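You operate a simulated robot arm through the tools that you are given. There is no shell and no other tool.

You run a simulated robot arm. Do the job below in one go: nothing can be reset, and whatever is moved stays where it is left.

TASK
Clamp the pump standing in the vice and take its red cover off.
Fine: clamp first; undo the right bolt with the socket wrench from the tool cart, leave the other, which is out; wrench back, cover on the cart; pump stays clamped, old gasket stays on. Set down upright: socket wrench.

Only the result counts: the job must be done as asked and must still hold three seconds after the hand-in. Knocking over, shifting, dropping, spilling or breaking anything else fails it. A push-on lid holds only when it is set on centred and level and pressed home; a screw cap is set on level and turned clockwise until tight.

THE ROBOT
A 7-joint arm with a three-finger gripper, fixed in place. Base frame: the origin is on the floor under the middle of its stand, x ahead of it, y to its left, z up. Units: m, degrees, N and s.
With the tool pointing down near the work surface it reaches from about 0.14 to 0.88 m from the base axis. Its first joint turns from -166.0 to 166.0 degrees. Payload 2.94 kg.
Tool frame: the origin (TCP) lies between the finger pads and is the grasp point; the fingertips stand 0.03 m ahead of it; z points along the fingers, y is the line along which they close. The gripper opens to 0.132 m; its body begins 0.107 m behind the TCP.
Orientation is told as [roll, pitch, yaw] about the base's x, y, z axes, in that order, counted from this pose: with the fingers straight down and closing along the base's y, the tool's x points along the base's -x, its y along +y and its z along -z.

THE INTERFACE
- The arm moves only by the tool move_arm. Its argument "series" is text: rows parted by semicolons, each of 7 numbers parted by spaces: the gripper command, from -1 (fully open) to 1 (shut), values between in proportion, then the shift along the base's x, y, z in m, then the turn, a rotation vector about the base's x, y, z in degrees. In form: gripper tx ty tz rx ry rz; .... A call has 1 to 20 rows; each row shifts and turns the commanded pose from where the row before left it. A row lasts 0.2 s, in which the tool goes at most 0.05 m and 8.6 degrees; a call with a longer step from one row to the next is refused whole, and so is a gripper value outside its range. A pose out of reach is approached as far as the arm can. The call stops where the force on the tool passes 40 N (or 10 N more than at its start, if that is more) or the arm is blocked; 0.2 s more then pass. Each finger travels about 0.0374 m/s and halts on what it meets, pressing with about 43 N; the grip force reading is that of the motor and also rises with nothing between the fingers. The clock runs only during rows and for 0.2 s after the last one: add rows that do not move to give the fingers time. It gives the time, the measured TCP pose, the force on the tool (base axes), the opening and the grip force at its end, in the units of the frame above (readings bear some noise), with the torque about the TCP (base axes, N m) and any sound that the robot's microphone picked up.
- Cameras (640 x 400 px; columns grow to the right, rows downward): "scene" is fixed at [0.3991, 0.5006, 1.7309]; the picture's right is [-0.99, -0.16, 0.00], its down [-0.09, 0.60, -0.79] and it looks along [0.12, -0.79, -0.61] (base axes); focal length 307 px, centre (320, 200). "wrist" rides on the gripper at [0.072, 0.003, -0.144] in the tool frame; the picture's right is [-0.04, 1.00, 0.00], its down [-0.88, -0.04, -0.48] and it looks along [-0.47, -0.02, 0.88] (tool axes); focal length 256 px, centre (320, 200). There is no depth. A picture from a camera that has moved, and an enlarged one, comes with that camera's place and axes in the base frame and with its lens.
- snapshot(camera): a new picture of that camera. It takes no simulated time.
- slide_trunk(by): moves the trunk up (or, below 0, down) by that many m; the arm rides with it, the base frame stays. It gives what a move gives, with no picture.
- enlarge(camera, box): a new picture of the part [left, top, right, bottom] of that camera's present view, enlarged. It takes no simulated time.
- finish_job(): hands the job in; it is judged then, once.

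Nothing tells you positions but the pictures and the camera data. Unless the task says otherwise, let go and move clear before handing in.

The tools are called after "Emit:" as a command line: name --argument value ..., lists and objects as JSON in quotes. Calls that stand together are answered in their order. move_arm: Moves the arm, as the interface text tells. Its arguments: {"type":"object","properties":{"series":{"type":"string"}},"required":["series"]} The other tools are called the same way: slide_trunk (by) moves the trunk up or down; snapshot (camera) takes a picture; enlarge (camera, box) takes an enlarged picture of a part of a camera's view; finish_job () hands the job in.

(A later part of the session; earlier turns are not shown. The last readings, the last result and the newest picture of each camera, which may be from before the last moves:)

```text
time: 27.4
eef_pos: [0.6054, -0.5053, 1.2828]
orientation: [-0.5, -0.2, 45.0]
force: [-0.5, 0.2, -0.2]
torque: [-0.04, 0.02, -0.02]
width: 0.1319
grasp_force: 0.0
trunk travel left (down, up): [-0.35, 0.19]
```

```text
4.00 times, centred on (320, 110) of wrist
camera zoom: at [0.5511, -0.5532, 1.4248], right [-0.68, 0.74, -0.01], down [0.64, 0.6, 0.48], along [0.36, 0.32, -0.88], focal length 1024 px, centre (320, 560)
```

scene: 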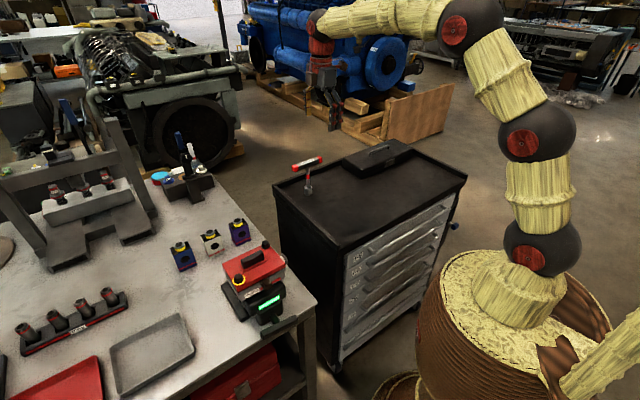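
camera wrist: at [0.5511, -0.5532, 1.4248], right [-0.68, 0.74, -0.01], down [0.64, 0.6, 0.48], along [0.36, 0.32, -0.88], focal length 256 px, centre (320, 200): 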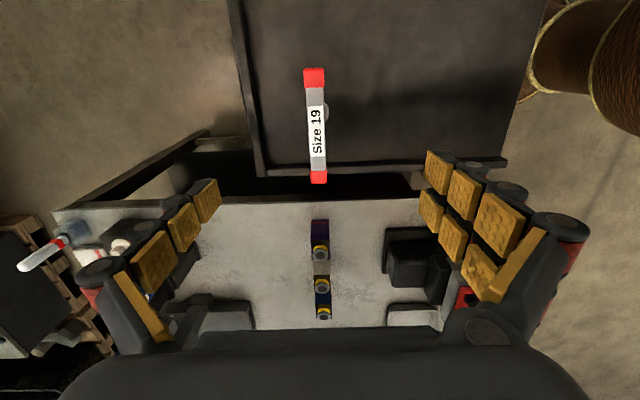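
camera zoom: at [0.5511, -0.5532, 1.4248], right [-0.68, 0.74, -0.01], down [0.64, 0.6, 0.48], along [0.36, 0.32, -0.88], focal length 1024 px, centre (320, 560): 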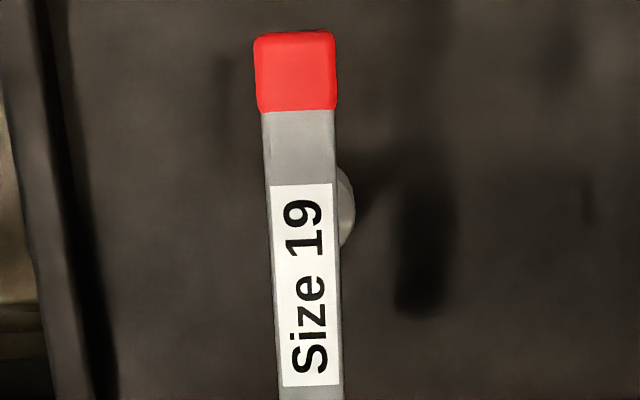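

The handle centre works out to (0.609, -0.509) along 45°. I correct sideways, descend so the handle sits at the pads, and check before closing.

Emit:
move_arm --series "-1 0.0037 -0.0037 -0.02 0 0 0; -1 0 0 -0.037 0.3 0.3 0; -1 0 0 -0.037 0 0 0; -1 0 0 -0.037 0 0 0; -1 0 0 -0.035 0 0 0; -1 0 0 0 0 0 0"

Emit:
snapshot --camera "wrist"

Emit:
enlarge --camera "scene" --box '[260, 110, 360, 210]'

```text
time: 28.8
eef_pos: [0.6095, -0.5078, 1.1156]
orientation: [0.0, -0.2, 45.0]
force: [-0.1, 0.7, 0.0]
torque: [-0.01, -0.01, 0.01]
width: 0.1317
grasp_force: 0.0
trunk travel left (down, up): [-0.35, 0.19]
```

```text
taken
camera wrist: at [0.5564, -0.5576, 1.2586], right [-0.68, 0.74, 0.0], down [0.65, 0.59, 0.48], along [0.35, 0.32, -0.88], focal length 256 px, centre (320, 200)
```

wrist: 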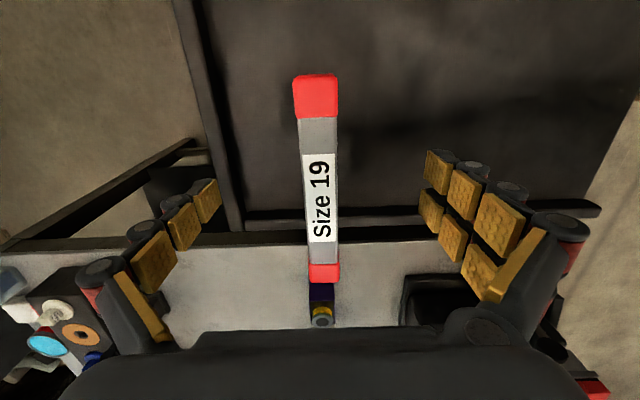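

```text
4.00 times, centred on (310, 160) of scene
camera zoom: at [0.3991, 0.5006, 1.7309], right [-0.99, -0.16, 0.0], down [-0.09, 0.6, -0.79], along [0.12, -0.79, -0.61], focal length 1229 px, centre (360, 360)
```

zoom: 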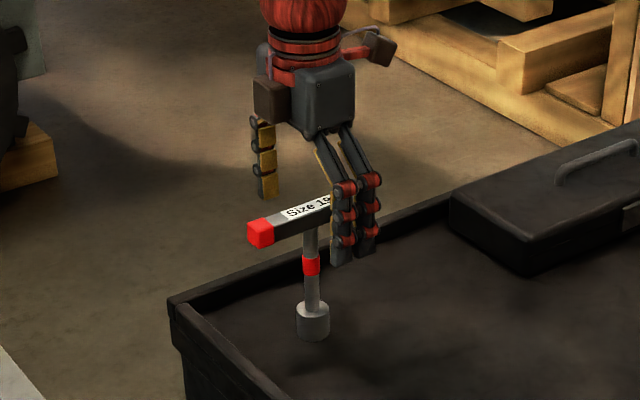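

The handle is centred between the fingers, so I close on it.

Emit:
move_arm --series "0.3 0 0 0 0 0 0; 0.5 0 0 0 0 0 0; 0.6 0 0 0 0 0 0; 0.6 0 0 0 0 0 0; 0.6 0 0 0 0 0 0; 0.6 0 0 0 0 0 0; 0.7 0 0 0 0 0 0; 0.8 0 0 0 0 0 0; 1 0 0 0 0 0 0; 1 0 0 0 0 0 0; 1 0 0 0 0 0 0"

Emit:
snapshot --camera "wrist"

Emit:
enlarge --camera "scene" --box '[260, 110, 360, 210]'

```text
time: 31.2
eef_pos: [0.6105, -0.5092, 1.1152]
orientation: [0.0, -0.2, 45.0]
force: [-1.0, 0.1, -1.1]
torque: [0.0, -0.04, 0.0]
width: 0.0189
grasp_force: 35.5
trunk travel left (down, up): [-0.35, 0.19]
```

```text
taken
camera wrist: at [0.5565, -0.5577, 1.2585], right [-0.68, 0.74, 0.0], down [0.65, 0.59, 0.48], along [0.35, 0.32, -0.88], focal length 256 px, centre (320, 200)
```

wrist: 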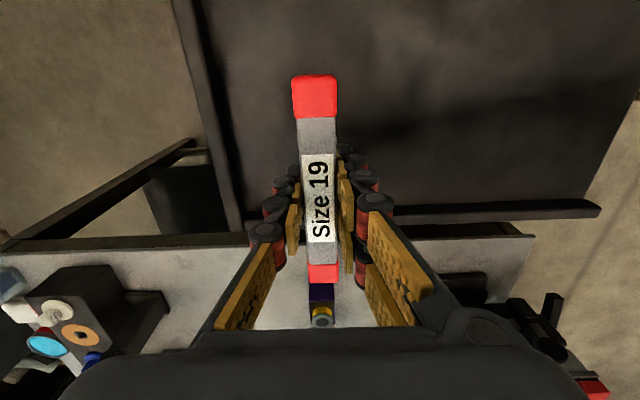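

```text
4.00 times, centred on (310, 160) of scene
camera zoom: at [0.3991, 0.5006, 1.7309], right [-0.99, -0.16, 0.0], down [-0.09, 0.6, -0.79], along [0.12, -0.79, -0.61], focal length 1229 px, centre (360, 360)
```

zoom: 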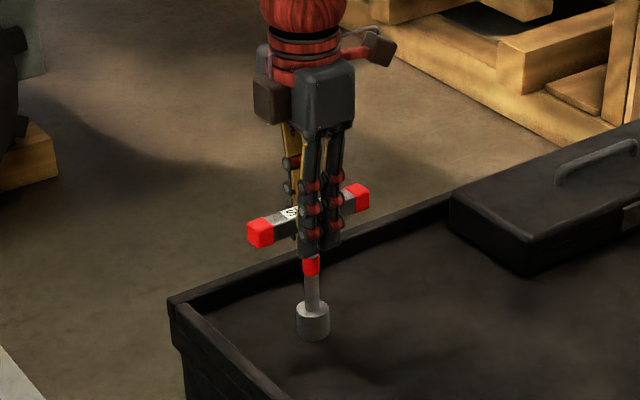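

The wrench is gripped; TCP on the cart is (0.6105, -0.5092, 1.1152), yaw 45. I lift it straight up and check.

Emit:
move_arm --series "1 0 0 0.01 0 0 0; 1 0 0 0.03 0 0 0; 1 0 0 0.045 0 0 0; 1 0 0 0.045 0 0 0; 1 0 0 0.045 0 0 0; 1 0 0 0.03 0 0 0"

Emit:
enlarge --camera "scene" --box '[270, 60, 370, 160]'

Emit:
enlarge --camera "scene" --box '[215, 230, 295, 290]'

```text
time: 32.6
eef_pos: [0.6081, -0.5104, 1.3225]
orientation: [0.0, -0.2, 44.9]
force: [-0.3, -0.6, -3.3]
torque: [-0.01, -0.01, 0.0]
width: 0.0185
grasp_force: 43.6
trunk travel left (down, up): [-0.35, 0.19]
```

```text
4.00 times, centred on (320, 110) of scene
camera zoom: at [0.3991, 0.5006, 1.7309], right [-0.99, -0.16, 0.0], down [-0.09, 0.6, -0.79], along [0.12, -0.79, -0.61], focal length 1229 px, centre (320, 560)
```

zoom: 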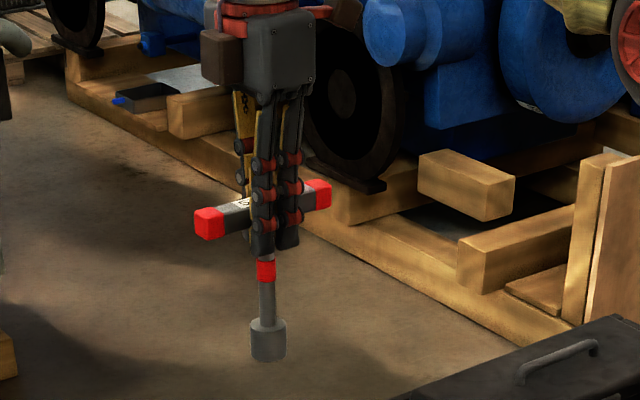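

```text
6.67 times, centred on (255, 260) of scene
camera zoom: at [0.3991, 0.5006, 1.7309], right [-0.99, -0.16, 0.0], down [-0.09, 0.6, -0.79], along [0.12, -0.79, -0.61], focal length 2049 px, centre (753, -200)
```

zoom: 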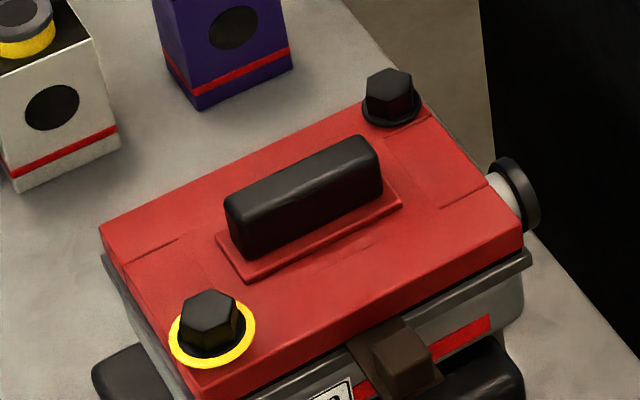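

The wrench is lifted and hangs straight. I carry it over the pump with the gripper turned well clockwise, to leave range for counter-clockwise turning.

Emit:
move_arm --series "1 0.00186 0.02372 0 0 0 -8.05; 1 0.00186 0.02372 0 0 0 -8.05; 1 0.00186 0.02372 0 0 0 -8.05; 1 0.00186 0.02372 0 0 0 -8.05; 1 0.00186 0.02372 0 0 0 -8.05; 1 0.00186 0.02372 0 0 0 -8.05; 1 0.00186 0.02372 0 0 0 -8.05; 1 0.00186 0.02372 0 0 0 -8.05; 1 0.00186 0.02372 0 0 0 -8.05; 1 0.00186 0.02372 0 0 0 -8.05; 1 0.00186 0.02372 0 0 0 -8.05; 1 0.00186 0.02372 0 0 0 -8.05; 1 0.00186 0.02372 0 0 0 -8.05; 1 0.00186 0.02372 0 0 0 -8.05; 1 0.00186 0.02372 0 0 0 -8.05; 1 0.00186 0.02372 0 0 0 -8.05; 1 0.00186 0.02372 0 0 0 -8.05; 1 0.00186 0.02372 0 0 0 -8.05; 1 0 0 0 0 0 0"

Emit:
snapshot --camera "wrist"

Emit:
snapshot --camera "scene"

```text
time: 36.6
eef_pos: [0.6426, -0.0835, 1.3206]
orientation: [0.0, -0.2, -100.0]
force: [-0.4, -0.4, -0.7]
torque: [0.01, 0.0, 0.01]
width: 0.0002
grasp_force: 28.2
trunk travel left (down, up): [-0.35, 0.19]
```

```text
taken
camera wrist: at [0.6599, -0.0115, 1.4634], right [0.98, -0.22, 0.0], down [-0.19, -0.86, 0.48], along [-0.1, -0.47, -0.88], focal length 256 px, centre (320, 200)
```

wrist: 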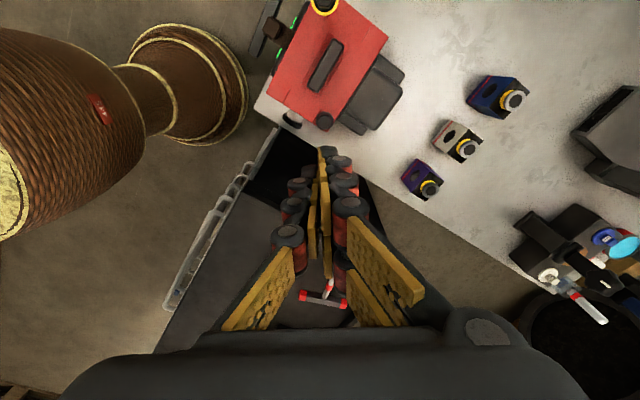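

```text
taken
```

scene: 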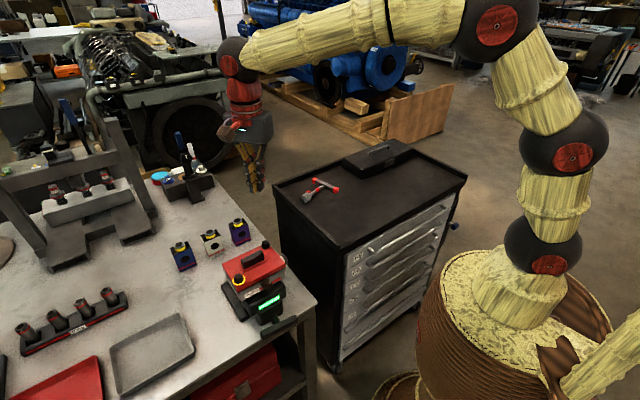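

The wrench slipped out early in the carry and is now lying on the cart top. I look at how it lies so I can pick it up more securely and more slowly.

Emit:
enlarge --camera "scene" --box '[260, 140, 380, 230]'

Emit:
enlarge --camera "wrist" --box '[280, 260, 370, 330]'

Emit:
enlarge --camera "scene" --box '[200, 220, 320, 340]'

```text
4.44 times, centred on (320, 185) of scene
camera zoom: at [0.3991, 0.5006, 1.7309], right [-0.99, -0.16, 0.0], down [-0.09, 0.6, -0.79], along [0.12, -0.79, -0.61], focal length 1366 px, centre (320, 267)
```

zoom: 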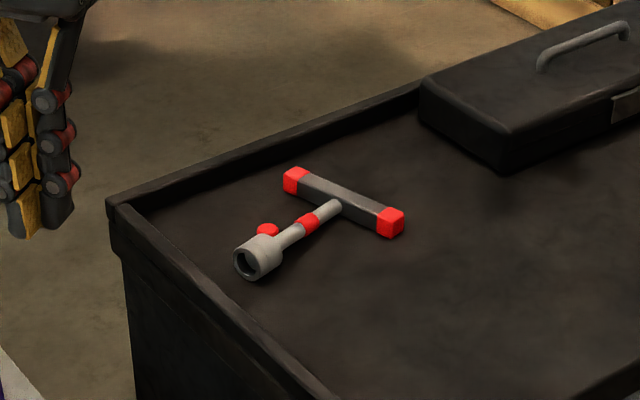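

```text
5.71 times, centred on (325, 295) of wrist
camera zoom: at [0.6599, -0.0115, 1.4634], right [0.98, -0.22, 0.0], down [-0.19, -0.86, 0.48], along [-0.1, -0.47, -0.88], focal length 1463 px, centre (291, -343)
```

zoom: 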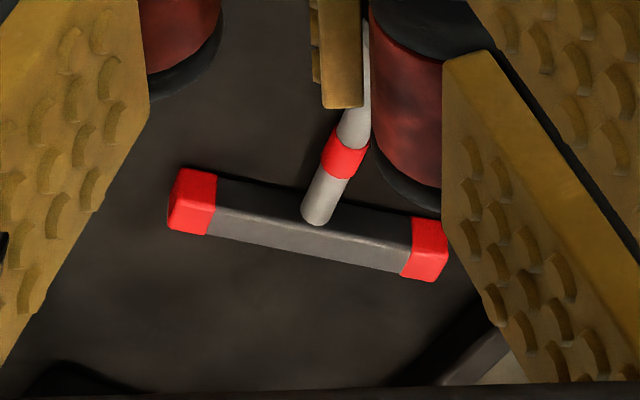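

```text
3.33 times, centred on (260, 280) of scene
camera zoom: at [0.3991, 0.5006, 1.7309], right [-0.99, -0.16, 0.0], down [-0.09, 0.6, -0.79], along [0.12, -0.79, -0.61], focal length 1024 px, centre (520, -67)
```

zoom: 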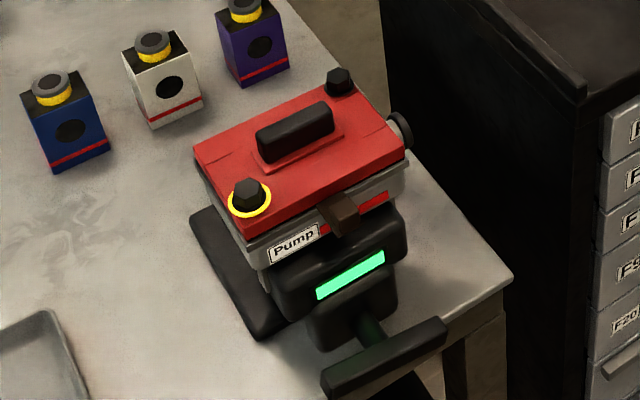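

While I'm above the pump I measure the bolt again, and look closely at the red mark left on the cart where the wrench stood.

Emit:
enlarge --camera "wrist" --box '[290, 95, 354, 135]'

Emit:
enlarge --camera "scene" --box '[295, 170, 345, 205]'

Emit:
enlarge --camera "scene" --box '[252, 234, 276, 254]'

```text
10.00 times, centred on (322, 115) of wrist
camera zoom: at [0.6599, -0.0115, 1.4634], right [0.98, -0.22, 0.0], down [-0.19, -0.86, 0.48], along [-0.1, -0.47, -0.88], focal length 2560 px, centre (300, 1050)
```

zoom: 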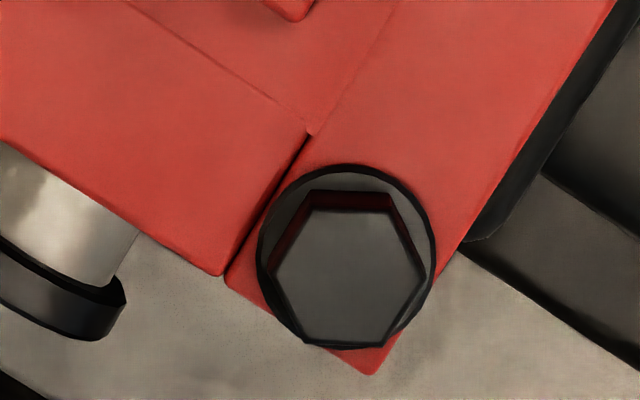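

```text
11.43 times, centred on (320, 188) of scene
camera zoom: at [0.3991, 0.5006, 1.7309], right [-0.99, -0.16, 0.0], down [-0.09, 0.6, -0.79], along [0.12, -0.79, -0.61], focal length 3512 px, centre (320, 343)
```

zoom: 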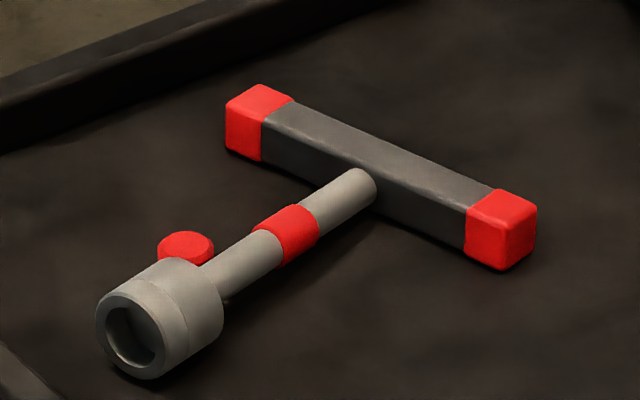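

```text
16.00 times, centred on (264, 244) of scene
camera zoom: at [0.3991, 0.5006, 1.7309], right [-0.99, -0.16, 0.0], down [-0.09, 0.6, -0.79], along [0.12, -0.79, -0.61], focal length 4917 px, centre (1216, -504)
```

zoom: 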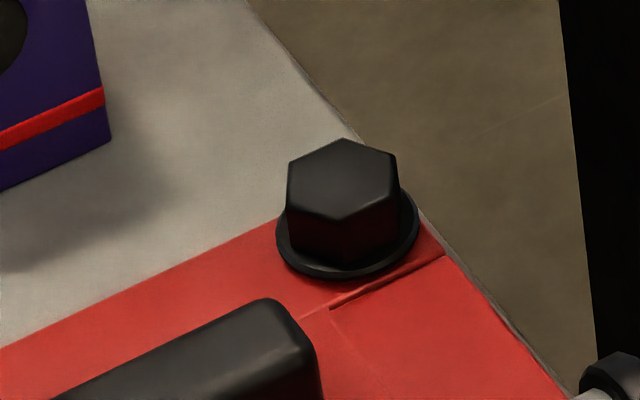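

There's a short red peg on the cart at about (0.607, -0.507), which the socket had been standing over. I'll pick the fallen wrench up by its shaft, stand it upright, then regrip the handle. First I move above it to look.

Emit:
move_arm --series "0.1 -0.0038 -0.0215 -0.003 0 0 8.05; 0.1 -0.0038 -0.0215 -0.003 0 0 8.05; 0.1 -0.0038 -0.0215 -0.003 0 0 8.05; 0.1 -0.0038 -0.0215 -0.003 0 0 8.05; 0.1 -0.0038 -0.0215 -0.003 0 0 8.05; 0.1 -0.0038 -0.0215 -0.003 0 0 8.05; 0.1 -0.0038 -0.0215 -0.003 0 0 8.05; 0.1 -0.0038 -0.0215 -0.003 0 0 8.05; 0.1 -0.0038 -0.0215 -0.003 0 0 8.05; 0.1 -0.0038 -0.0215 -0.003 0 0 8.05; 0.1 -0.0038 -0.0215 -0.003 0 0 8.05; 0.1 -0.0038 -0.0215 -0.003 0 0 8.05; 0.1 -0.0038 -0.0215 -0.003 0 0 8.05; 0.1 -0.0038 -0.0215 -0.003 0 0 8.05; 0.1 -0.0038 -0.0215 -0.003 0 0 8.05; 0.1 -0.0038 -0.0215 -0.003 0 0 8.05; 0.1 -0.0038 -0.0215 -0.003 0 0 8.05; 0.1 -0.0038 -0.0215 -0.003 0 0 8.05; 0.1 -0.0038 -0.0215 -0.003 0 0 8.05; 0.1 -0.0038 -0.0215 -0.003 0 0 8.05"

Emit:
snapshot --camera "wrist"

Emit:
enlarge --camera "wrist" --box '[230, 60, 410, 200]'

```text
time: 40.8
eef_pos: [0.5664, -0.5151, 1.2612]
orientation: [0.1, -0.2, 61.2]
force: [-1.0, -0.2, -0.5]
torque: [0.0, 0.0, 0.02]
width: 0.0595
grasp_force: 0.0
trunk travel left (down, up): [-0.35, 0.19]
```

```text
taken
camera wrist: at [0.5305, -0.5755, 1.4034], right [-0.85, 0.52, 0.0], down [0.46, 0.75, 0.48], along [0.25, 0.41, -0.88], focal length 256 px, centre (320, 200)
```

wrist: 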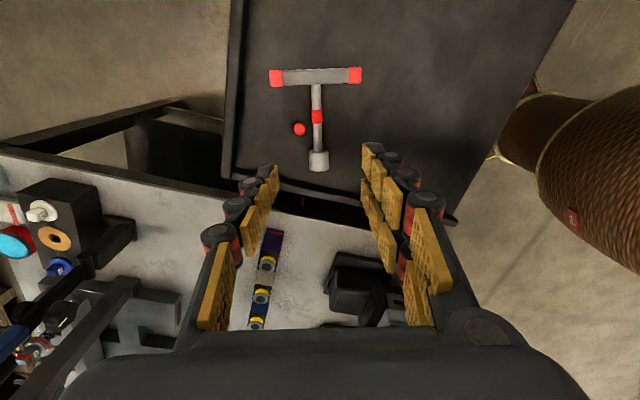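

```text
2.86 times, centred on (320, 130) of wrist
camera zoom: at [0.5305, -0.5755, 1.4034], right [-0.85, 0.52, 0.0], down [0.46, 0.75, 0.48], along [0.25, 0.41, -0.88], focal length 731 px, centre (320, 400)
```

zoom: 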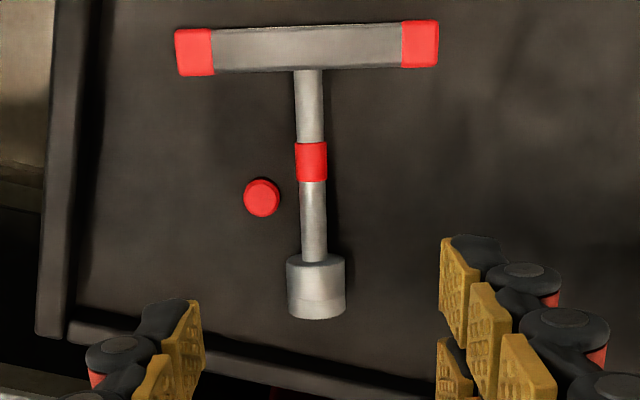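

The wrench lies along about 60° with its handle centre near (0.545, -0.561). I'll grip the shaft about 36 mm from the handle axis, descending in two stages.

Emit:
move_arm --series "0.1 -0.0017 -0.0074 -0.03 0 0 -0.8; 0.1 -0.0017 -0.0074 -0.03 0 0 0; 0.1 0 0 -0.045 0 0 0; 0.1 0 0 -0.045 0 0 0; 0.1 0 0 -0.04 0 0 0; 0.1 0 0 0 0 0 0"

Emit:
snapshot --camera "wrist"

Emit:
enlarge --camera "scene" --box '[280, 130, 380, 210]'

```text
time: 42.2
eef_pos: [0.5636, -0.5285, 1.0708]
orientation: [0.0, -0.2, 60.3]
force: [-0.2, -0.1, -0.4]
torque: [0.01, 0.02, 0.03]
width: 0.0592
grasp_force: 0.0
trunk travel left (down, up): [-0.35, 0.19]
```

```text
taken
camera wrist: at [0.526, -0.5893, 1.2125], right [-0.85, 0.53, 0.0], down [0.47, 0.74, 0.48], along [0.25, 0.41, -0.88], focal length 256 px, centre (320, 200)
```

wrist: 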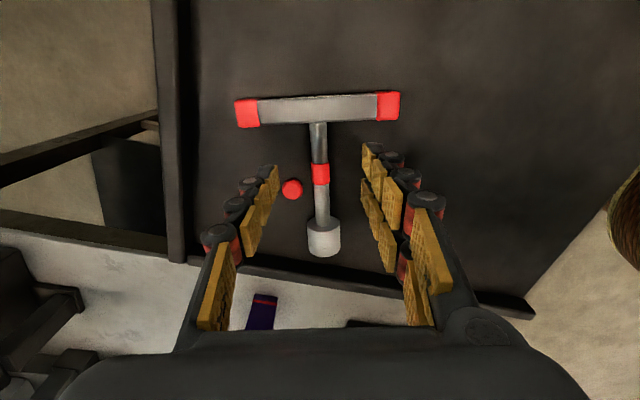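

```text
5.00 times, centred on (330, 170) of scene
camera zoom: at [0.3991, 0.5006, 1.7309], right [-0.99, -0.16, 0.0], down [-0.09, 0.6, -0.79], along [0.12, -0.79, -0.61], focal length 1537 px, centre (270, 350)
```

zoom: 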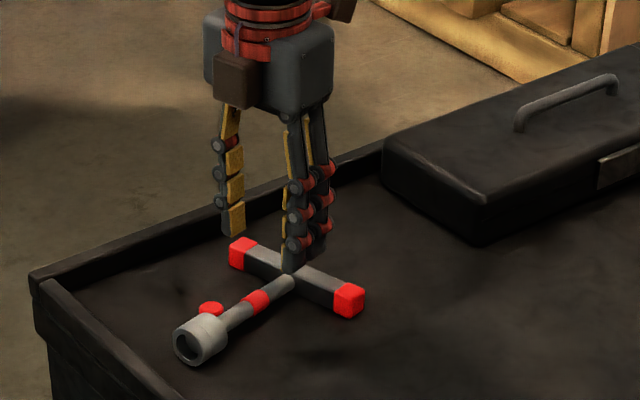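

Emit:
move_arm --series "0.1 0 0 -0.03 0 0 0; 0.1 0 0 -0.018 0 0 0; 0.1 0 0 -0.006 0 0 0; 0.1 0 0 0 0 0 0"

Emit:
snapshot --camera "wrist"

Emit:
enlarge --camera "scene" --box '[290, 150, 360, 210]'

```text
time: 43.2
eef_pos: [0.5637, -0.5286, 1.0165]
orientation: [0.0, -0.2, 60.3]
force: [0.6, -0.4, 0.5]
torque: [-0.01, 0.03, 0.0]
width: 0.0596
grasp_force: 0.1
trunk travel left (down, up): [-0.35, 0.19]
```

```text
taken
camera wrist: at [0.526, -0.5899, 1.1591], right [-0.85, 0.53, 0.0], down [0.47, 0.74, 0.48], along [0.25, 0.41, -0.88], focal length 256 px, centre (320, 200)
```

wrist: 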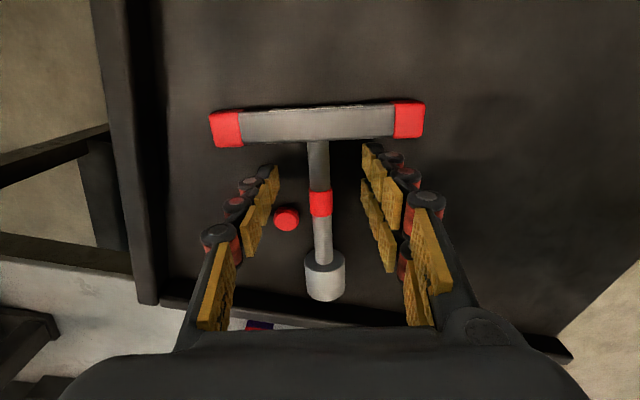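

```text
6.67 times, centred on (325, 180) of scene
camera zoom: at [0.3991, 0.5006, 1.7309], right [-0.99, -0.16, 0.0], down [-0.09, 0.6, -0.79], along [0.12, -0.79, -0.61], focal length 2049 px, centre (287, 333)
```

zoom: 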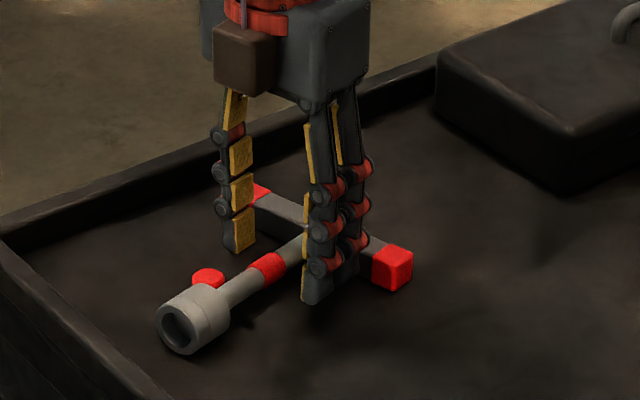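

Emit:
move_arm --series "0.1 0 0 -0.002 0 0 0; 0.1 0 0 -0.001 0 0 0; 0.1 0 0 0 0 0 0"

```text
time: 44.0
eef_pos: [0.5639, -0.5275, 1.0138]
orientation: [0.0, -0.2, 60.4]
force: [0.6, -0.2, 0.5]
torque: [0.02, 0.0, -0.03]
width: 0.0596
grasp_force: 0.1
trunk travel left (down, up): [-0.35, 0.19]
```

Emit:
move_arm --series "0.1 0 0 -0.002 0 0 0; 0.3 0 0 0 0 0 0; 0.5 0 0 0 0 0 0; 0.7 0 0 0 0 0 0; 0.8 0 0 0 0 0 0; 1 0 0 0 0 0 0; 1 0 0 0 0 0 0; 1 0 0 0 0 0 0; 1 0 0 0 0 0 0"

Emit:
snapshot --camera "wrist"

Emit:
enlarge --camera "scene" --box '[290, 150, 360, 210]'

```text
time: 46.0
eef_pos: [0.5649, -0.5285, 1.0111]
orientation: [0.1, -0.3, 60.4]
force: [-0.7, 0.1, 0.8]
torque: [-0.01, 0.01, 0.01]
width: 0.0139
grasp_force: 40.4
trunk travel left (down, up): [-0.35, 0.19]
```

```text
taken
camera wrist: at [0.5261, -0.5893, 1.1541], right [-0.85, 0.53, 0.0], down [0.47, 0.74, 0.48], along [0.25, 0.41, -0.88], focal length 256 px, centre (320, 200)
```

wrist: 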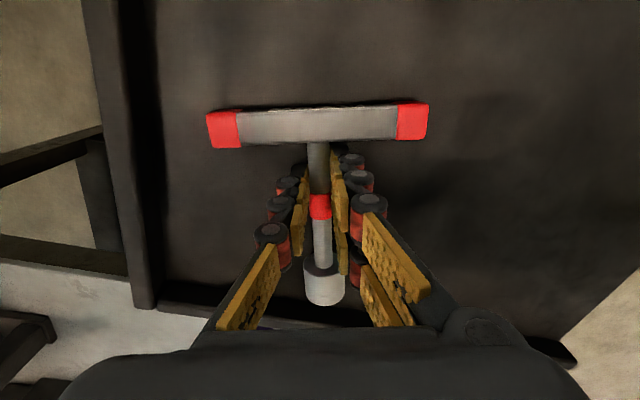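

```text
6.67 times, centred on (325, 180) of scene
camera zoom: at [0.3991, 0.5006, 1.7309], right [-0.99, -0.16, 0.0], down [-0.09, 0.6, -0.79], along [0.12, -0.79, -0.61], focal length 2049 px, centre (287, 333)
```

zoom: 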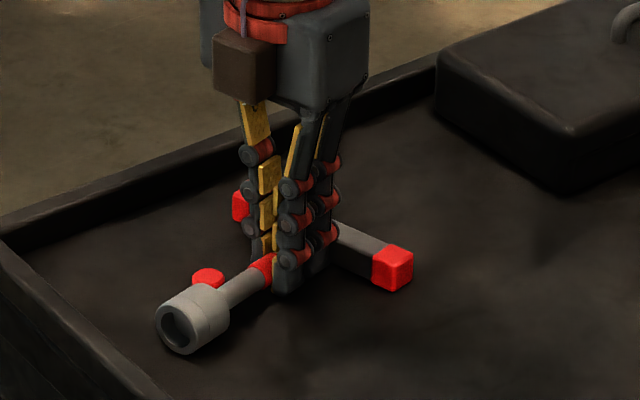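

The shaft is gripped at 14 mm wide. I lift slowly and check the hold.

Emit:
move_arm --series "1 0 0 0.005 0 0 0; 1 0 0 0.01 0 0 0; 1 0 0 0.02 0 0 0; 1 0 0 0.02 0 0 0; 1 0 0 0.02 0 0 0; 1 0 0 0.02 0 0 0; 1 0 0 0.01 0 0 0; 1 0 0 0.005 0 0 0"

Emit:
snapshot --camera "wrist"

Emit:
enlarge --camera "scene" --box '[270, 110, 370, 210]'

```text
time: 47.8
eef_pos: [0.5645, -0.5274, 1.1215]
orientation: [0.1, -0.2, 60.3]
force: [-0.3, -0.8, -2.9]
torque: [-0.1, 0.05, -0.01]
width: 0.0138
grasp_force: 40.1
trunk travel left (down, up): [-0.35, 0.19]
```

```text
taken
camera wrist: at [0.5264, -0.5892, 1.2641], right [-0.85, 0.53, 0.0], down [0.47, 0.74, 0.48], along [0.25, 0.41, -0.88], focal length 256 px, centre (320, 200)
```

wrist: 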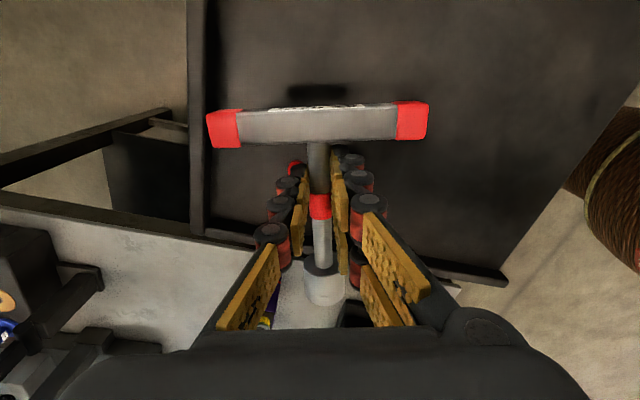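

```text
4.00 times, centred on (320, 160) of scene
camera zoom: at [0.3991, 0.5006, 1.7309], right [-0.99, -0.16, 0.0], down [-0.09, 0.6, -0.79], along [0.12, -0.79, -0.61], focal length 1229 px, centre (320, 360)
```

zoom: 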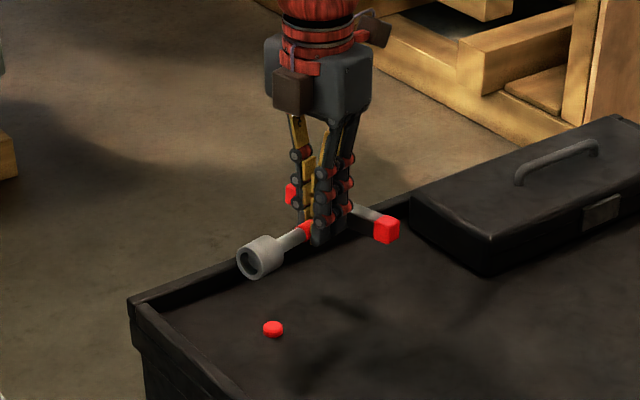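

Emit:
move_arm --series "1 -0.001 0.003 0.006 0 0 1.5; 1 -0.0037 0.0089 0.0065 0 0 3; 1 -0.0037 0.0089 0.0065 0 0 4.2; 1 -0.0037 0.0089 0.0065 0 0 4.2; 1 -0.0037 0.0089 0.0065 0 0 4.2; 1 -0.0037 0.0089 0.0065 0 0 4.2; 1 -0.0037 0.0089 0.0065 0 0 4.2; 1 -0.0037 0.0089 0.0065 0 0 4.2; 1 -0.0037 0.0089 0.0065 0 0 4.2; 1 -0.0037 0.0089 0.0065 0 0 4.2"

```text
time: 50.0
eef_pos: [0.5297, -0.4441, 1.1861]
orientation: [0.2, -0.2, 98.4]
force: [-0.1, 0.2, -3.4]
torque: [-0.12, 0.0, -0.02]
width: 0.0138
grasp_force: 40.2
trunk travel left (down, up): [-0.35, 0.19]
```

Emit:
move_arm --series "1 -0.0036 0.0085 0.0059 0 0 4.15; 1 -0.0036 0.0085 0.0059 0 0 4.15; 1 -0.0036 0.0085 0.0059 0 0 4.15; 1 -0.0036 0.0085 0.0059 0 0 4.15; 1 -0.0036 0.0085 0.0059 0 0 4.15; 1 -0.0036 0.0085 0.0059 0 0 4.15; 1 -0.0036 0.0085 0.0059 0 0 4.15; 1 -0.0036 0.0085 0.0059 0 0 4.15; 1 -0.0036 0.0085 0.0059 0 0 4.15; 1 -0.0036 0.0085 0.0059 0 0 4.15; 1 -0.0036 0.0085 0.0059 0 0 4.15"

Emit:
snapshot --camera "scene"

Emit:
snapshot --camera "wrist"

```text
time: 52.4
eef_pos: [0.5186, -0.3203, 1.2415]
orientation: [1.3, -0.2, 140.7]
force: [0.6, -0.8, -4.3]
torque: [0.03, -0.05, 0.0]
width: 0.0137
grasp_force: 39.7
out of reach, approached as far as the arm can: row 9, 10, 11
trunk travel left (down, up): [-0.35, 0.19]
```

```text
taken
```

scene: 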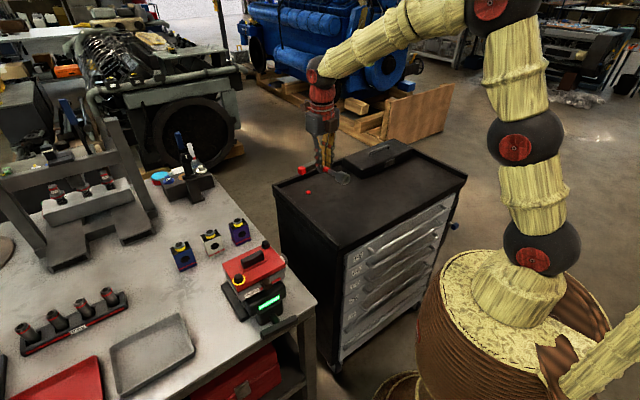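

```text
taken
camera wrist: at [0.5768, -0.3665, 1.3849], right [-0.67, -0.75, 0.02], down [-0.65, 0.59, 0.48], along [-0.37, 0.3, -0.88], focal length 256 px, centre (320, 200)
```

wrist: 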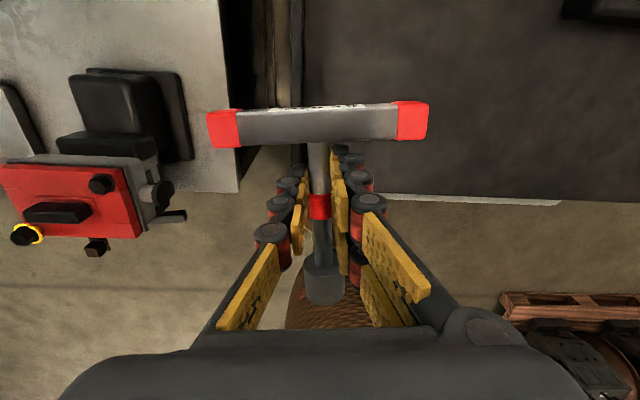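

That yaw hit a joint limit. I'll turn back to yaw 90 instead, so the hand ends up pointing along -y from the open side, a pose like the one that worked at the vice.

Emit:
move_arm --series "1 0.0007 -0.004 0 0 0 -2; 1 0.0007 -0.0074 0 0 0 -4; 1 0.0007 -0.0074 0 0 0 -4; 1 0.0007 -0.0074 0 0 0 -4; 1 0.0007 -0.0074 0 0 0 -4; 1 0.0007 -0.0074 0 0 0 -4; 1 0.0007 -0.0074 0 0 0 -4; 1 0.0007 -0.0074 0 0 0 -4; 1 0.0007 -0.0074 0 0 0 -4; 1 0.0007 -0.0074 0 0 0 -4; 1 0.0007 -0.0074 0 0 0 -4; 1 0.0007 -0.0074 0 0 0 -4; 1 0.0007 -0.0074 0 0 0 -4; 1 0.0007 -0.0074 0 0 0 -4"

Emit:
snapshot --camera "wrist"

```text
time: 55.4
eef_pos: [0.5294, -0.4201, 1.2447]
orientation: [1.3, -0.1, 86.6]
force: [-0.4, -0.5, -3.6]
torque: [-0.09, 0.0, 0.0]
width: 0.0135
grasp_force: 39.5
trunk travel left (down, up): [-0.35, 0.19]
```

```text
taken
camera wrist: at [0.5253, -0.4914, 1.3876], right [-0.99, 0.1, 0.02], down [0.1, 0.87, 0.48], along [0.03, 0.47, -0.88], focal length 256 px, centre (320, 200)
```

wrist: 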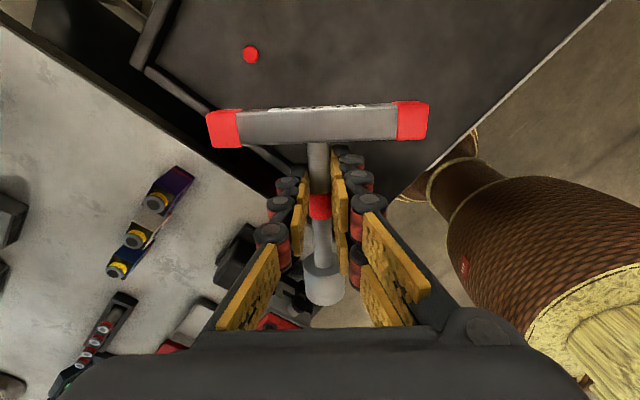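

Emit:
move_arm --series "1 -0.002 -0.002 0 -1.5 0.09 0; 1 -0.0045 -0.004 0 -3 0.18 0; 1 -0.0045 -0.004 0 -4.14 0.25 0; 1 -0.0045 -0.004 0 -4.14 0.25 0; 1 -0.0045 -0.004 0 -4.14 0.25 0; 1 -0.0045 -0.004 0 -4.14 0.25 0; 1 -0.0045 -0.004 0 -4.14 0.25 0; 1 -0.0045 -0.004 0 -4.14 0.25 0; 1 -0.0045 -0.004 0 -4.14 0.25 0; 1 -0.0045 -0.004 0 -4.14 0.25 0; 1 0 0 0 -4.14 0.25 0"

Emit:
snapshot --camera "scene"

```text
time: 57.8
eef_pos: [0.4868, -0.4574, 1.2447]
orientation: [1.4, 41.9, 86.8]
force: [0.2, -0.2, -3.4]
torque: [-0.02, 0.0, 0.01]
width: 0.0136
grasp_force: 40.5
trunk travel left (down, up): [-0.35, 0.19]
```

```text
taken
```

scene: 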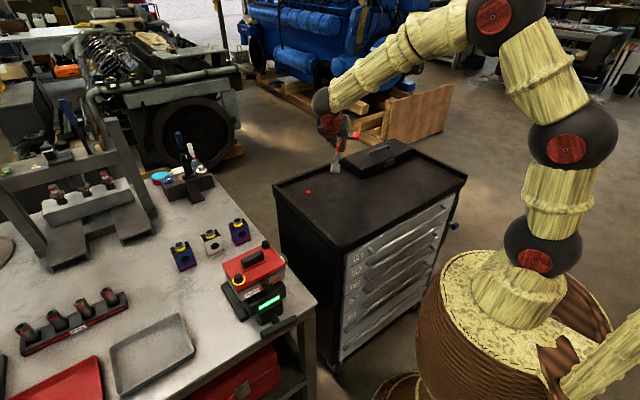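

Emit:
move_arm --series "1 0 0 0 -4.1 0.25 0; 1 0 0 0 -4.1 0.25 0; 1 0 0 0 -4.1 0.25 0; 1 0 0 0 -4.1 0.25 0; 1 0 0 0 -4.1 0.25 0; 1 0 0 0 -4.1 0.25 0; 1 0 0 0 -4.1 0.25 0; 1 0 0 0 -4.1 0.25 0; 1 0 0 0 -4.1 0.25 0; 1 0 0 0 -4.1 0.25 0; 1 0 0 0 -4.1 0.25 0; 1 0 0 0 -3 0.2 0; 1 0 0 0 0 0 0"

Emit:
snapshot --camera "scene"

Emit:
snapshot --camera "wrist"

```text
time: 60.6
eef_pos: [0.4861, -0.4568, 1.2448]
orientation: [110.2, 89.8, -164.7]
force: [-0.9, 0.2, -3.7]
torque: [0.0, -0.01, 0.0]
width: 0.0136
grasp_force: 39.7
trunk travel left (down, up): [-0.35, 0.19]
```

```text
taken
```

scene: 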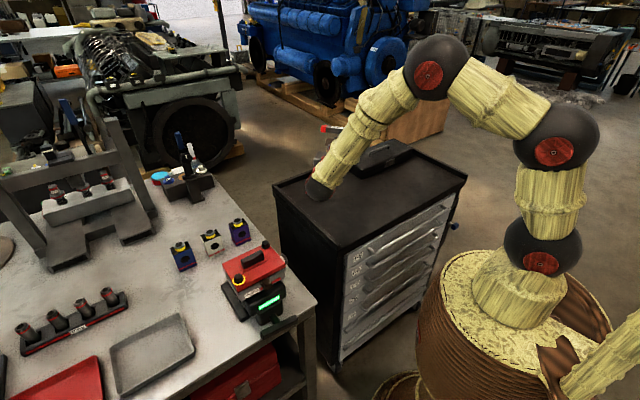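

```text
taken
camera wrist: at [0.4966, -0.3128, 1.3161], right [-1.0, 0.08, -0.04], down [0.07, 0.47, -0.88], along [-0.05, -0.88, -0.47], focal length 256 px, centre (320, 200)
```

wrist: 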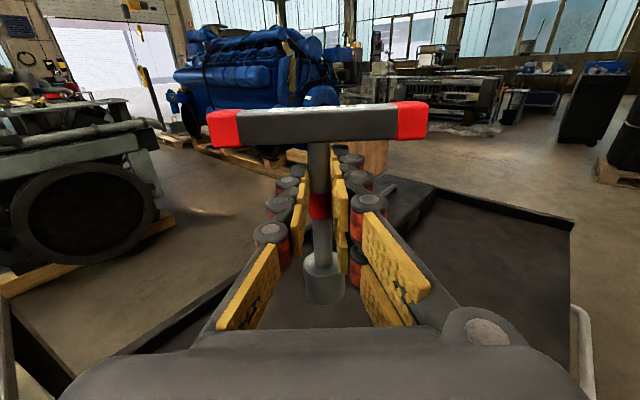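

Emit:
enlarge --camera "scene" --box '[290, 100, 370, 200]'

Emit:
enlarge --camera "wrist" --box '[200, 80, 440, 320]'

```text
4.00 times, centred on (330, 150) of scene
camera zoom: at [0.3991, 0.5006, 1.7309], right [-0.99, -0.16, 0.0], down [-0.09, 0.6, -0.79], along [0.12, -0.79, -0.61], focal length 1229 px, centre (280, 400)
```

zoom: 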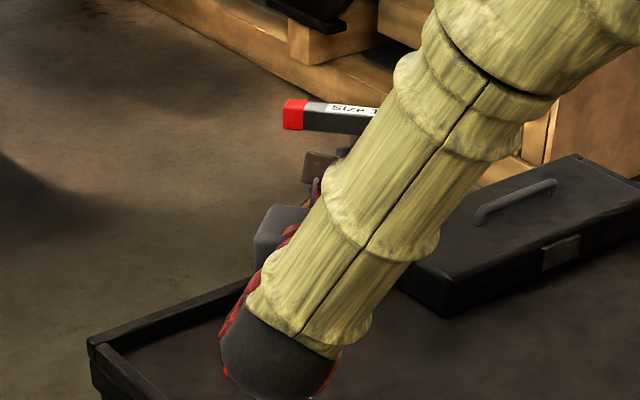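

```text
1.67 times, centred on (320, 200) of wrist
camera zoom: at [0.4966, -0.3128, 1.3161], right [-1.0, 0.08, -0.04], down [0.07, 0.47, -0.88], along [-0.05, -0.88, -0.47], focal length 427 px, centre (320, 200)
```

zoom: 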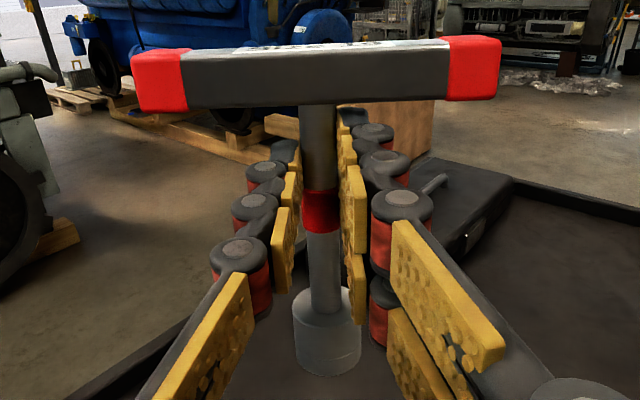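

The handle is level, and the socket leans about 3° toward the hand because of how it lay. I correct that and lower it toward the cart.

Emit:
move_arm --series "1 0 0 -0.005 -1.6 0.1 0; 1 0 0 -0.012 -1.6 0.1 0; 1 0 0 -0.02 0 0 0; 1 0 0 -0.02 0 0 0; 1 0 0 -0.02 0 0 0; 1 0 0 -0.02 0 0 0; 1 0 0 -0.02 0 0 0; 1 0 0 -0.02 0 0 0; 1 0 0 0 0 0 0"

Emit:
snapshot --camera "scene"

Emit:
enlarge --camera "wrist" --box '[200, 80, 440, 320]'

```text
time: 62.6
eef_pos: [0.4856, -0.4577, 1.1071]
orientation: [177.4, 86.8, -97.6]
force: [0.8, -0.2, -3.2]
torque: [0.09, 0.0, -0.03]
width: 0.0135
grasp_force: 40.2
trunk travel left (down, up): [-0.35, 0.19]
```

```text
taken
```

scene: 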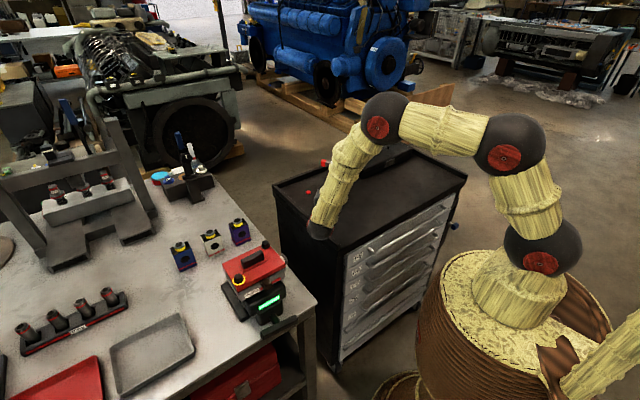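

```text
1.67 times, centred on (320, 200) of wrist
camera zoom: at [0.4967, -0.31, 1.171], right [-1.0, 0.08, -0.04], down [0.07, 0.42, -0.9], along [-0.06, -0.9, -0.42], focal length 427 px, centre (320, 200)
```

zoom: 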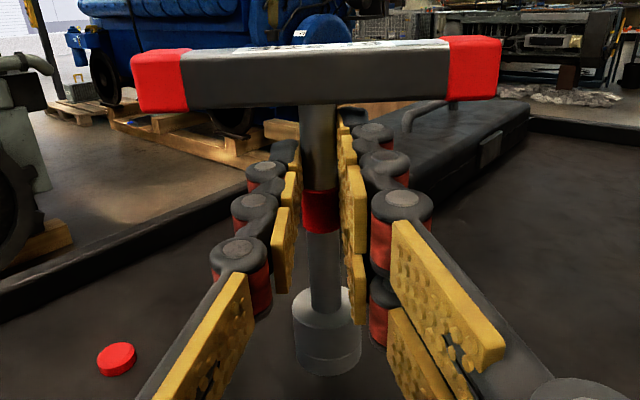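

Emit:
move_arm --series "1 0 0 -0.01 0 0 0; 1 0 0 -0.008 0 0 0; 1 0 0 -0.004 0 0 0; 1 0 0 0 0 0 0"

```text
time: 63.6
eef_pos: [0.4874, -0.4568, 1.086]
orientation: [177.3, 86.7, -97.5]
force: [0.0, 0.5, -3.0]
torque: [0.03, -0.03, -0.01]
width: 0.0133
grasp_force: 39.8
trunk travel left (down, up): [-0.35, 0.19]
```

Emit:
move_arm --series "1 0 0 -0.002 0 0 0; 1 0 0 -0.002 0 0 0; 1 0 0 0 0 0 0"

Emit:
enlarge --camera "wrist" --box '[260, 200, 380, 320]'

```text
time: 64.4
eef_pos: [0.4865, -0.4574, 1.0816]
orientation: [177.2, 86.9, -97.5]
force: [-0.4, 0.8, -3.3]
torque: [0.05, 0.0, 0.04]
width: 0.0137
grasp_force: 40.5
trunk travel left (down, up): [-0.35, 0.19]
```

```text
3.33 times, centred on (320, 260) of wrist
camera zoom: at [0.4968, -0.3095, 1.1451], right [-1.0, 0.08, -0.04], down [0.07, 0.42, -0.9], along [-0.06, -0.9, -0.42], focal length 853 px, centre (320, 0)
```

zoom: 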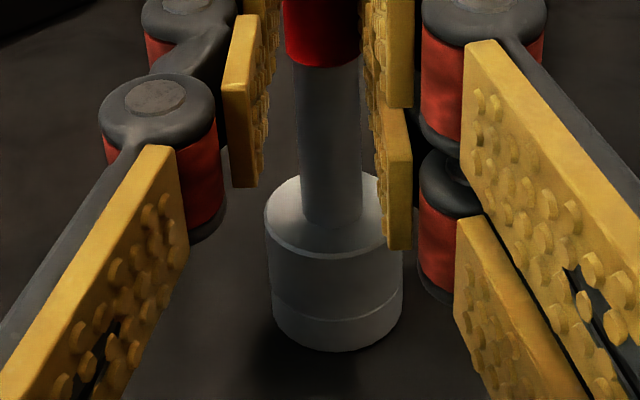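

Emit:
move_arm --series "1 0 0 -0.0015 0 0 0; 1 0 0 -0.0015 0 0 0; 1 0 0 0 0 0 0"

```text
time: 65.2
eef_pos: [0.4866, -0.4573, 1.0807]
orientation: [-178.9, 86.5, -93.7]
force: [0.0, -2.1, 18.1]
torque: [-0.26, 0.09, 0.01]
width: 0.0134
grasp_force: 40.0
trunk travel left (down, up): [-0.35, 0.19]
```

Emit:
move_arm --series "1 0 0 0.0012 0 0 0; 1 0 0 0 0 0 0"

Emit:
snapshot --camera "wrist"

Emit:
enlarge --camera "wrist" --box '[200, 80, 440, 320]'

```text
time: 65.8
eef_pos: [0.4857, -0.4571, 1.0814]
orientation: [179.9, 86.7, -94.9]
force: [1.4, -6.5, 20.5]
torque: [-0.73, -0.08, 0.06]
width: 0.0139
grasp_force: 40.0
trunk travel left (down, up): [-0.35, 0.19]
```

```text
taken
camera wrist: at [0.4961, -0.3091, 1.1444], right [-1.0, 0.08, -0.04], down [0.07, 0.42, -0.91], along [-0.05, -0.9, -0.42], focal length 256 px, centre (320, 200)
```

wrist: 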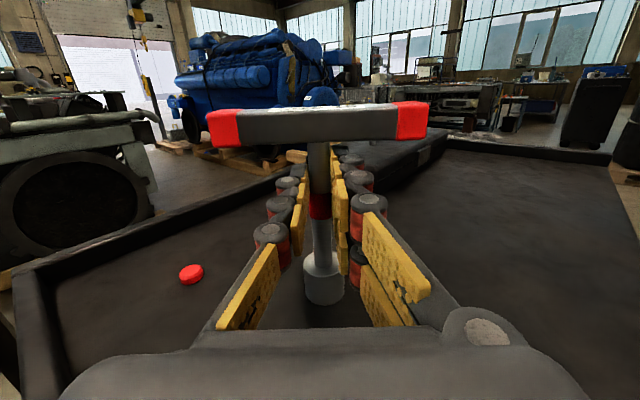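

```text
1.67 times, centred on (320, 200) of wrist
camera zoom: at [0.4961, -0.3091, 1.1444], right [-1.0, 0.08, -0.04], down [0.07, 0.42, -0.91], along [-0.05, -0.9, -0.42], focal length 427 px, centre (320, 200)
```

zoom: 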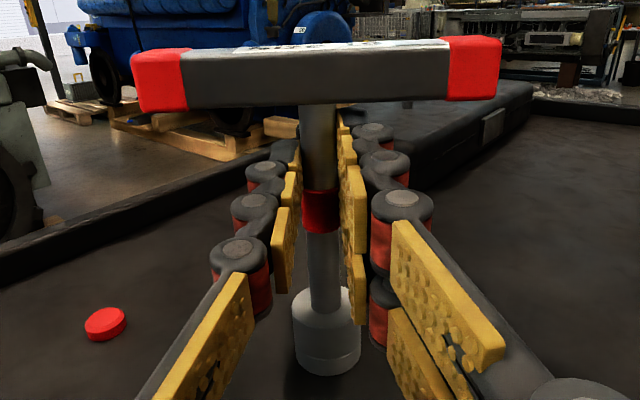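

The contact is on the socket's hand-side edge, so I over-corrected the lean slightly. I back off, rotate about 1.2° the other way and touch down again.

Emit:
move_arm --series "1 0 0 0.003 0 0 0; 1 0 0 0 1.2 -0.07 0; 1 0 0 0 0 0 0"

Emit:
move_arm --series "1 0 0 -0.001 0 0 0; 1 0 0 -0.001 0 0 0; 1 0 0 0 0 0 0"

```text
time: 66.6
eef_pos: [0.4851, -0.4558, 1.0824]
orientation: [171.2, 88.0, -103.5]
force: [-0.6, -1.8, 4.6]
torque: [-0.39, 0.09, -0.05]
width: 0.0136
grasp_force: 39.5
trunk travel left (down, up): [-0.35, 0.19]
```

```text
time: 67.4
eef_pos: [0.4875, -0.4558, 1.0827]
orientation: [176.0, 87.9, -98.7]
force: [-2.5, 1.6, 7.7]
torque: [0.04, 0.05, 0.02]
width: 0.0137
grasp_force: 39.8
trunk travel left (down, up): [-0.35, 0.19]
```

Contact is now flat with light force. I ease the load, open the fingers gently and back straight out.

Emit:
move_arm --series "1 0 0 0.0006 0 0 0; 0.85 0 0 0 0 0 0; 0.75 0 0 0 0 0 0; 0.65 0 0 0 0 0 0; 0.55 0 0 0 0 0 0; 0.45 0 0 0 0 0 0; 0.3 0 0 0 0 0 0; 0.3 0 0 0 0 0 0; 0.3 0 0 0 0 0 0"

Emit:
snapshot --camera "wrist"

```text
time: 69.4
eef_pos: [0.486, -0.4559, 1.0811]
orientation: [174.7, 88.0, -100.0]
force: [0.2, -0.6, -0.3]
torque: [0.01, -0.02, -0.02]
width: 0.0463
grasp_force: 0.0
trunk travel left (down, up): [-0.35, 0.19]
```

```text
taken
camera wrist: at [0.4964, -0.3105, 1.148], right [-1.0, 0.08, -0.04], down [0.07, 0.44, -0.9], along [-0.06, -0.89, -0.44], focal length 256 px, centre (320, 200)
```

wrist: 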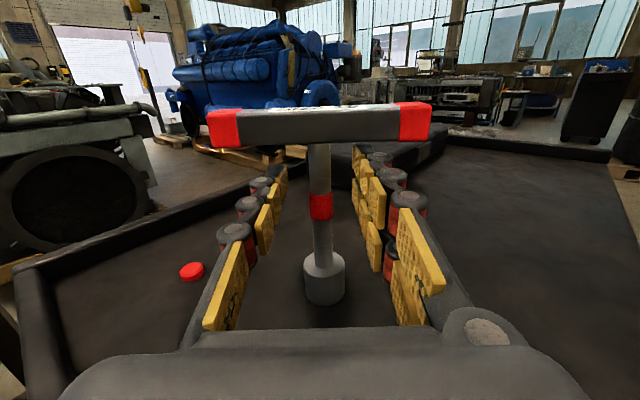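

The wrench stands on its own. I back the fingers out and rise.

Emit:
move_arm --series "0.3 0.0004 0.005 0 0 0 0; 0.3 0.0008 0.01 0 0 0 0; 0.3 0.0012 0.015 0 0 0 0; 0.3 0.0016 0.02 0 0 0 0; 0.3 0.0008 0.01 0.01 0 0 0; 0 0 0 0.03 0 0 0; -0.3 0 0 0.04 0 0 0; -0.5 0 0 0.04 0 0 0; -0.5 0 0 0.04 0 0 0; -0.5 0 0 0.04 0 0 0"

Emit:
snapshot --camera "wrist"

Emit:
snapshot --camera "scene"

```text
time: 71.6
eef_pos: [0.4909, -0.3967, 1.281]
orientation: [172.6, 88.0, -102.1]
force: [0.2, -0.2, -0.5]
torque: [0.01, 0.0, 0.0]
width: 0.099
grasp_force: 0.0
trunk travel left (down, up): [-0.35, 0.19]
```

```text
taken
camera wrist: at [0.5002, -0.2501, 1.3476], right [-1.0, 0.08, -0.04], down [0.07, 0.44, -0.9], along [-0.06, -0.89, -0.44], focal length 256 px, centre (320, 200)
```

wrist: 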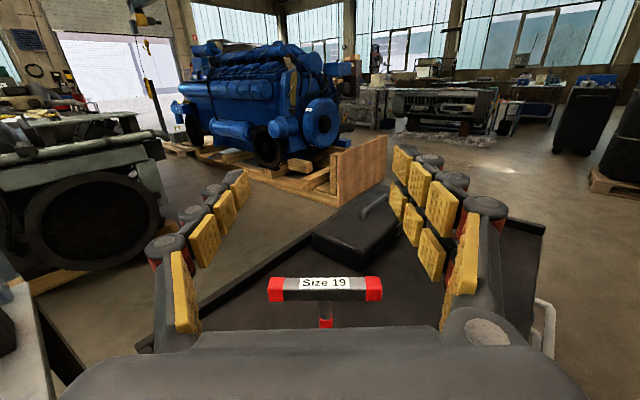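

```text
taken
```

scene: 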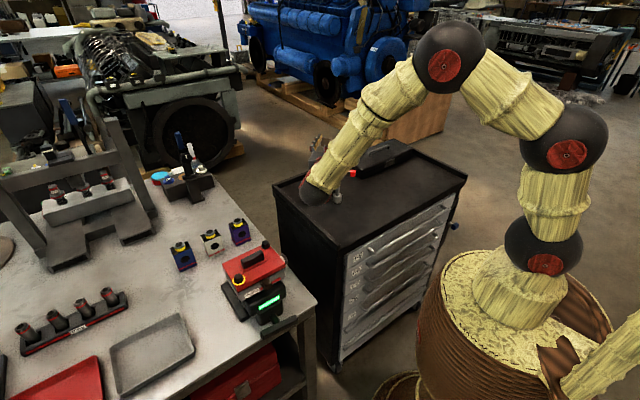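

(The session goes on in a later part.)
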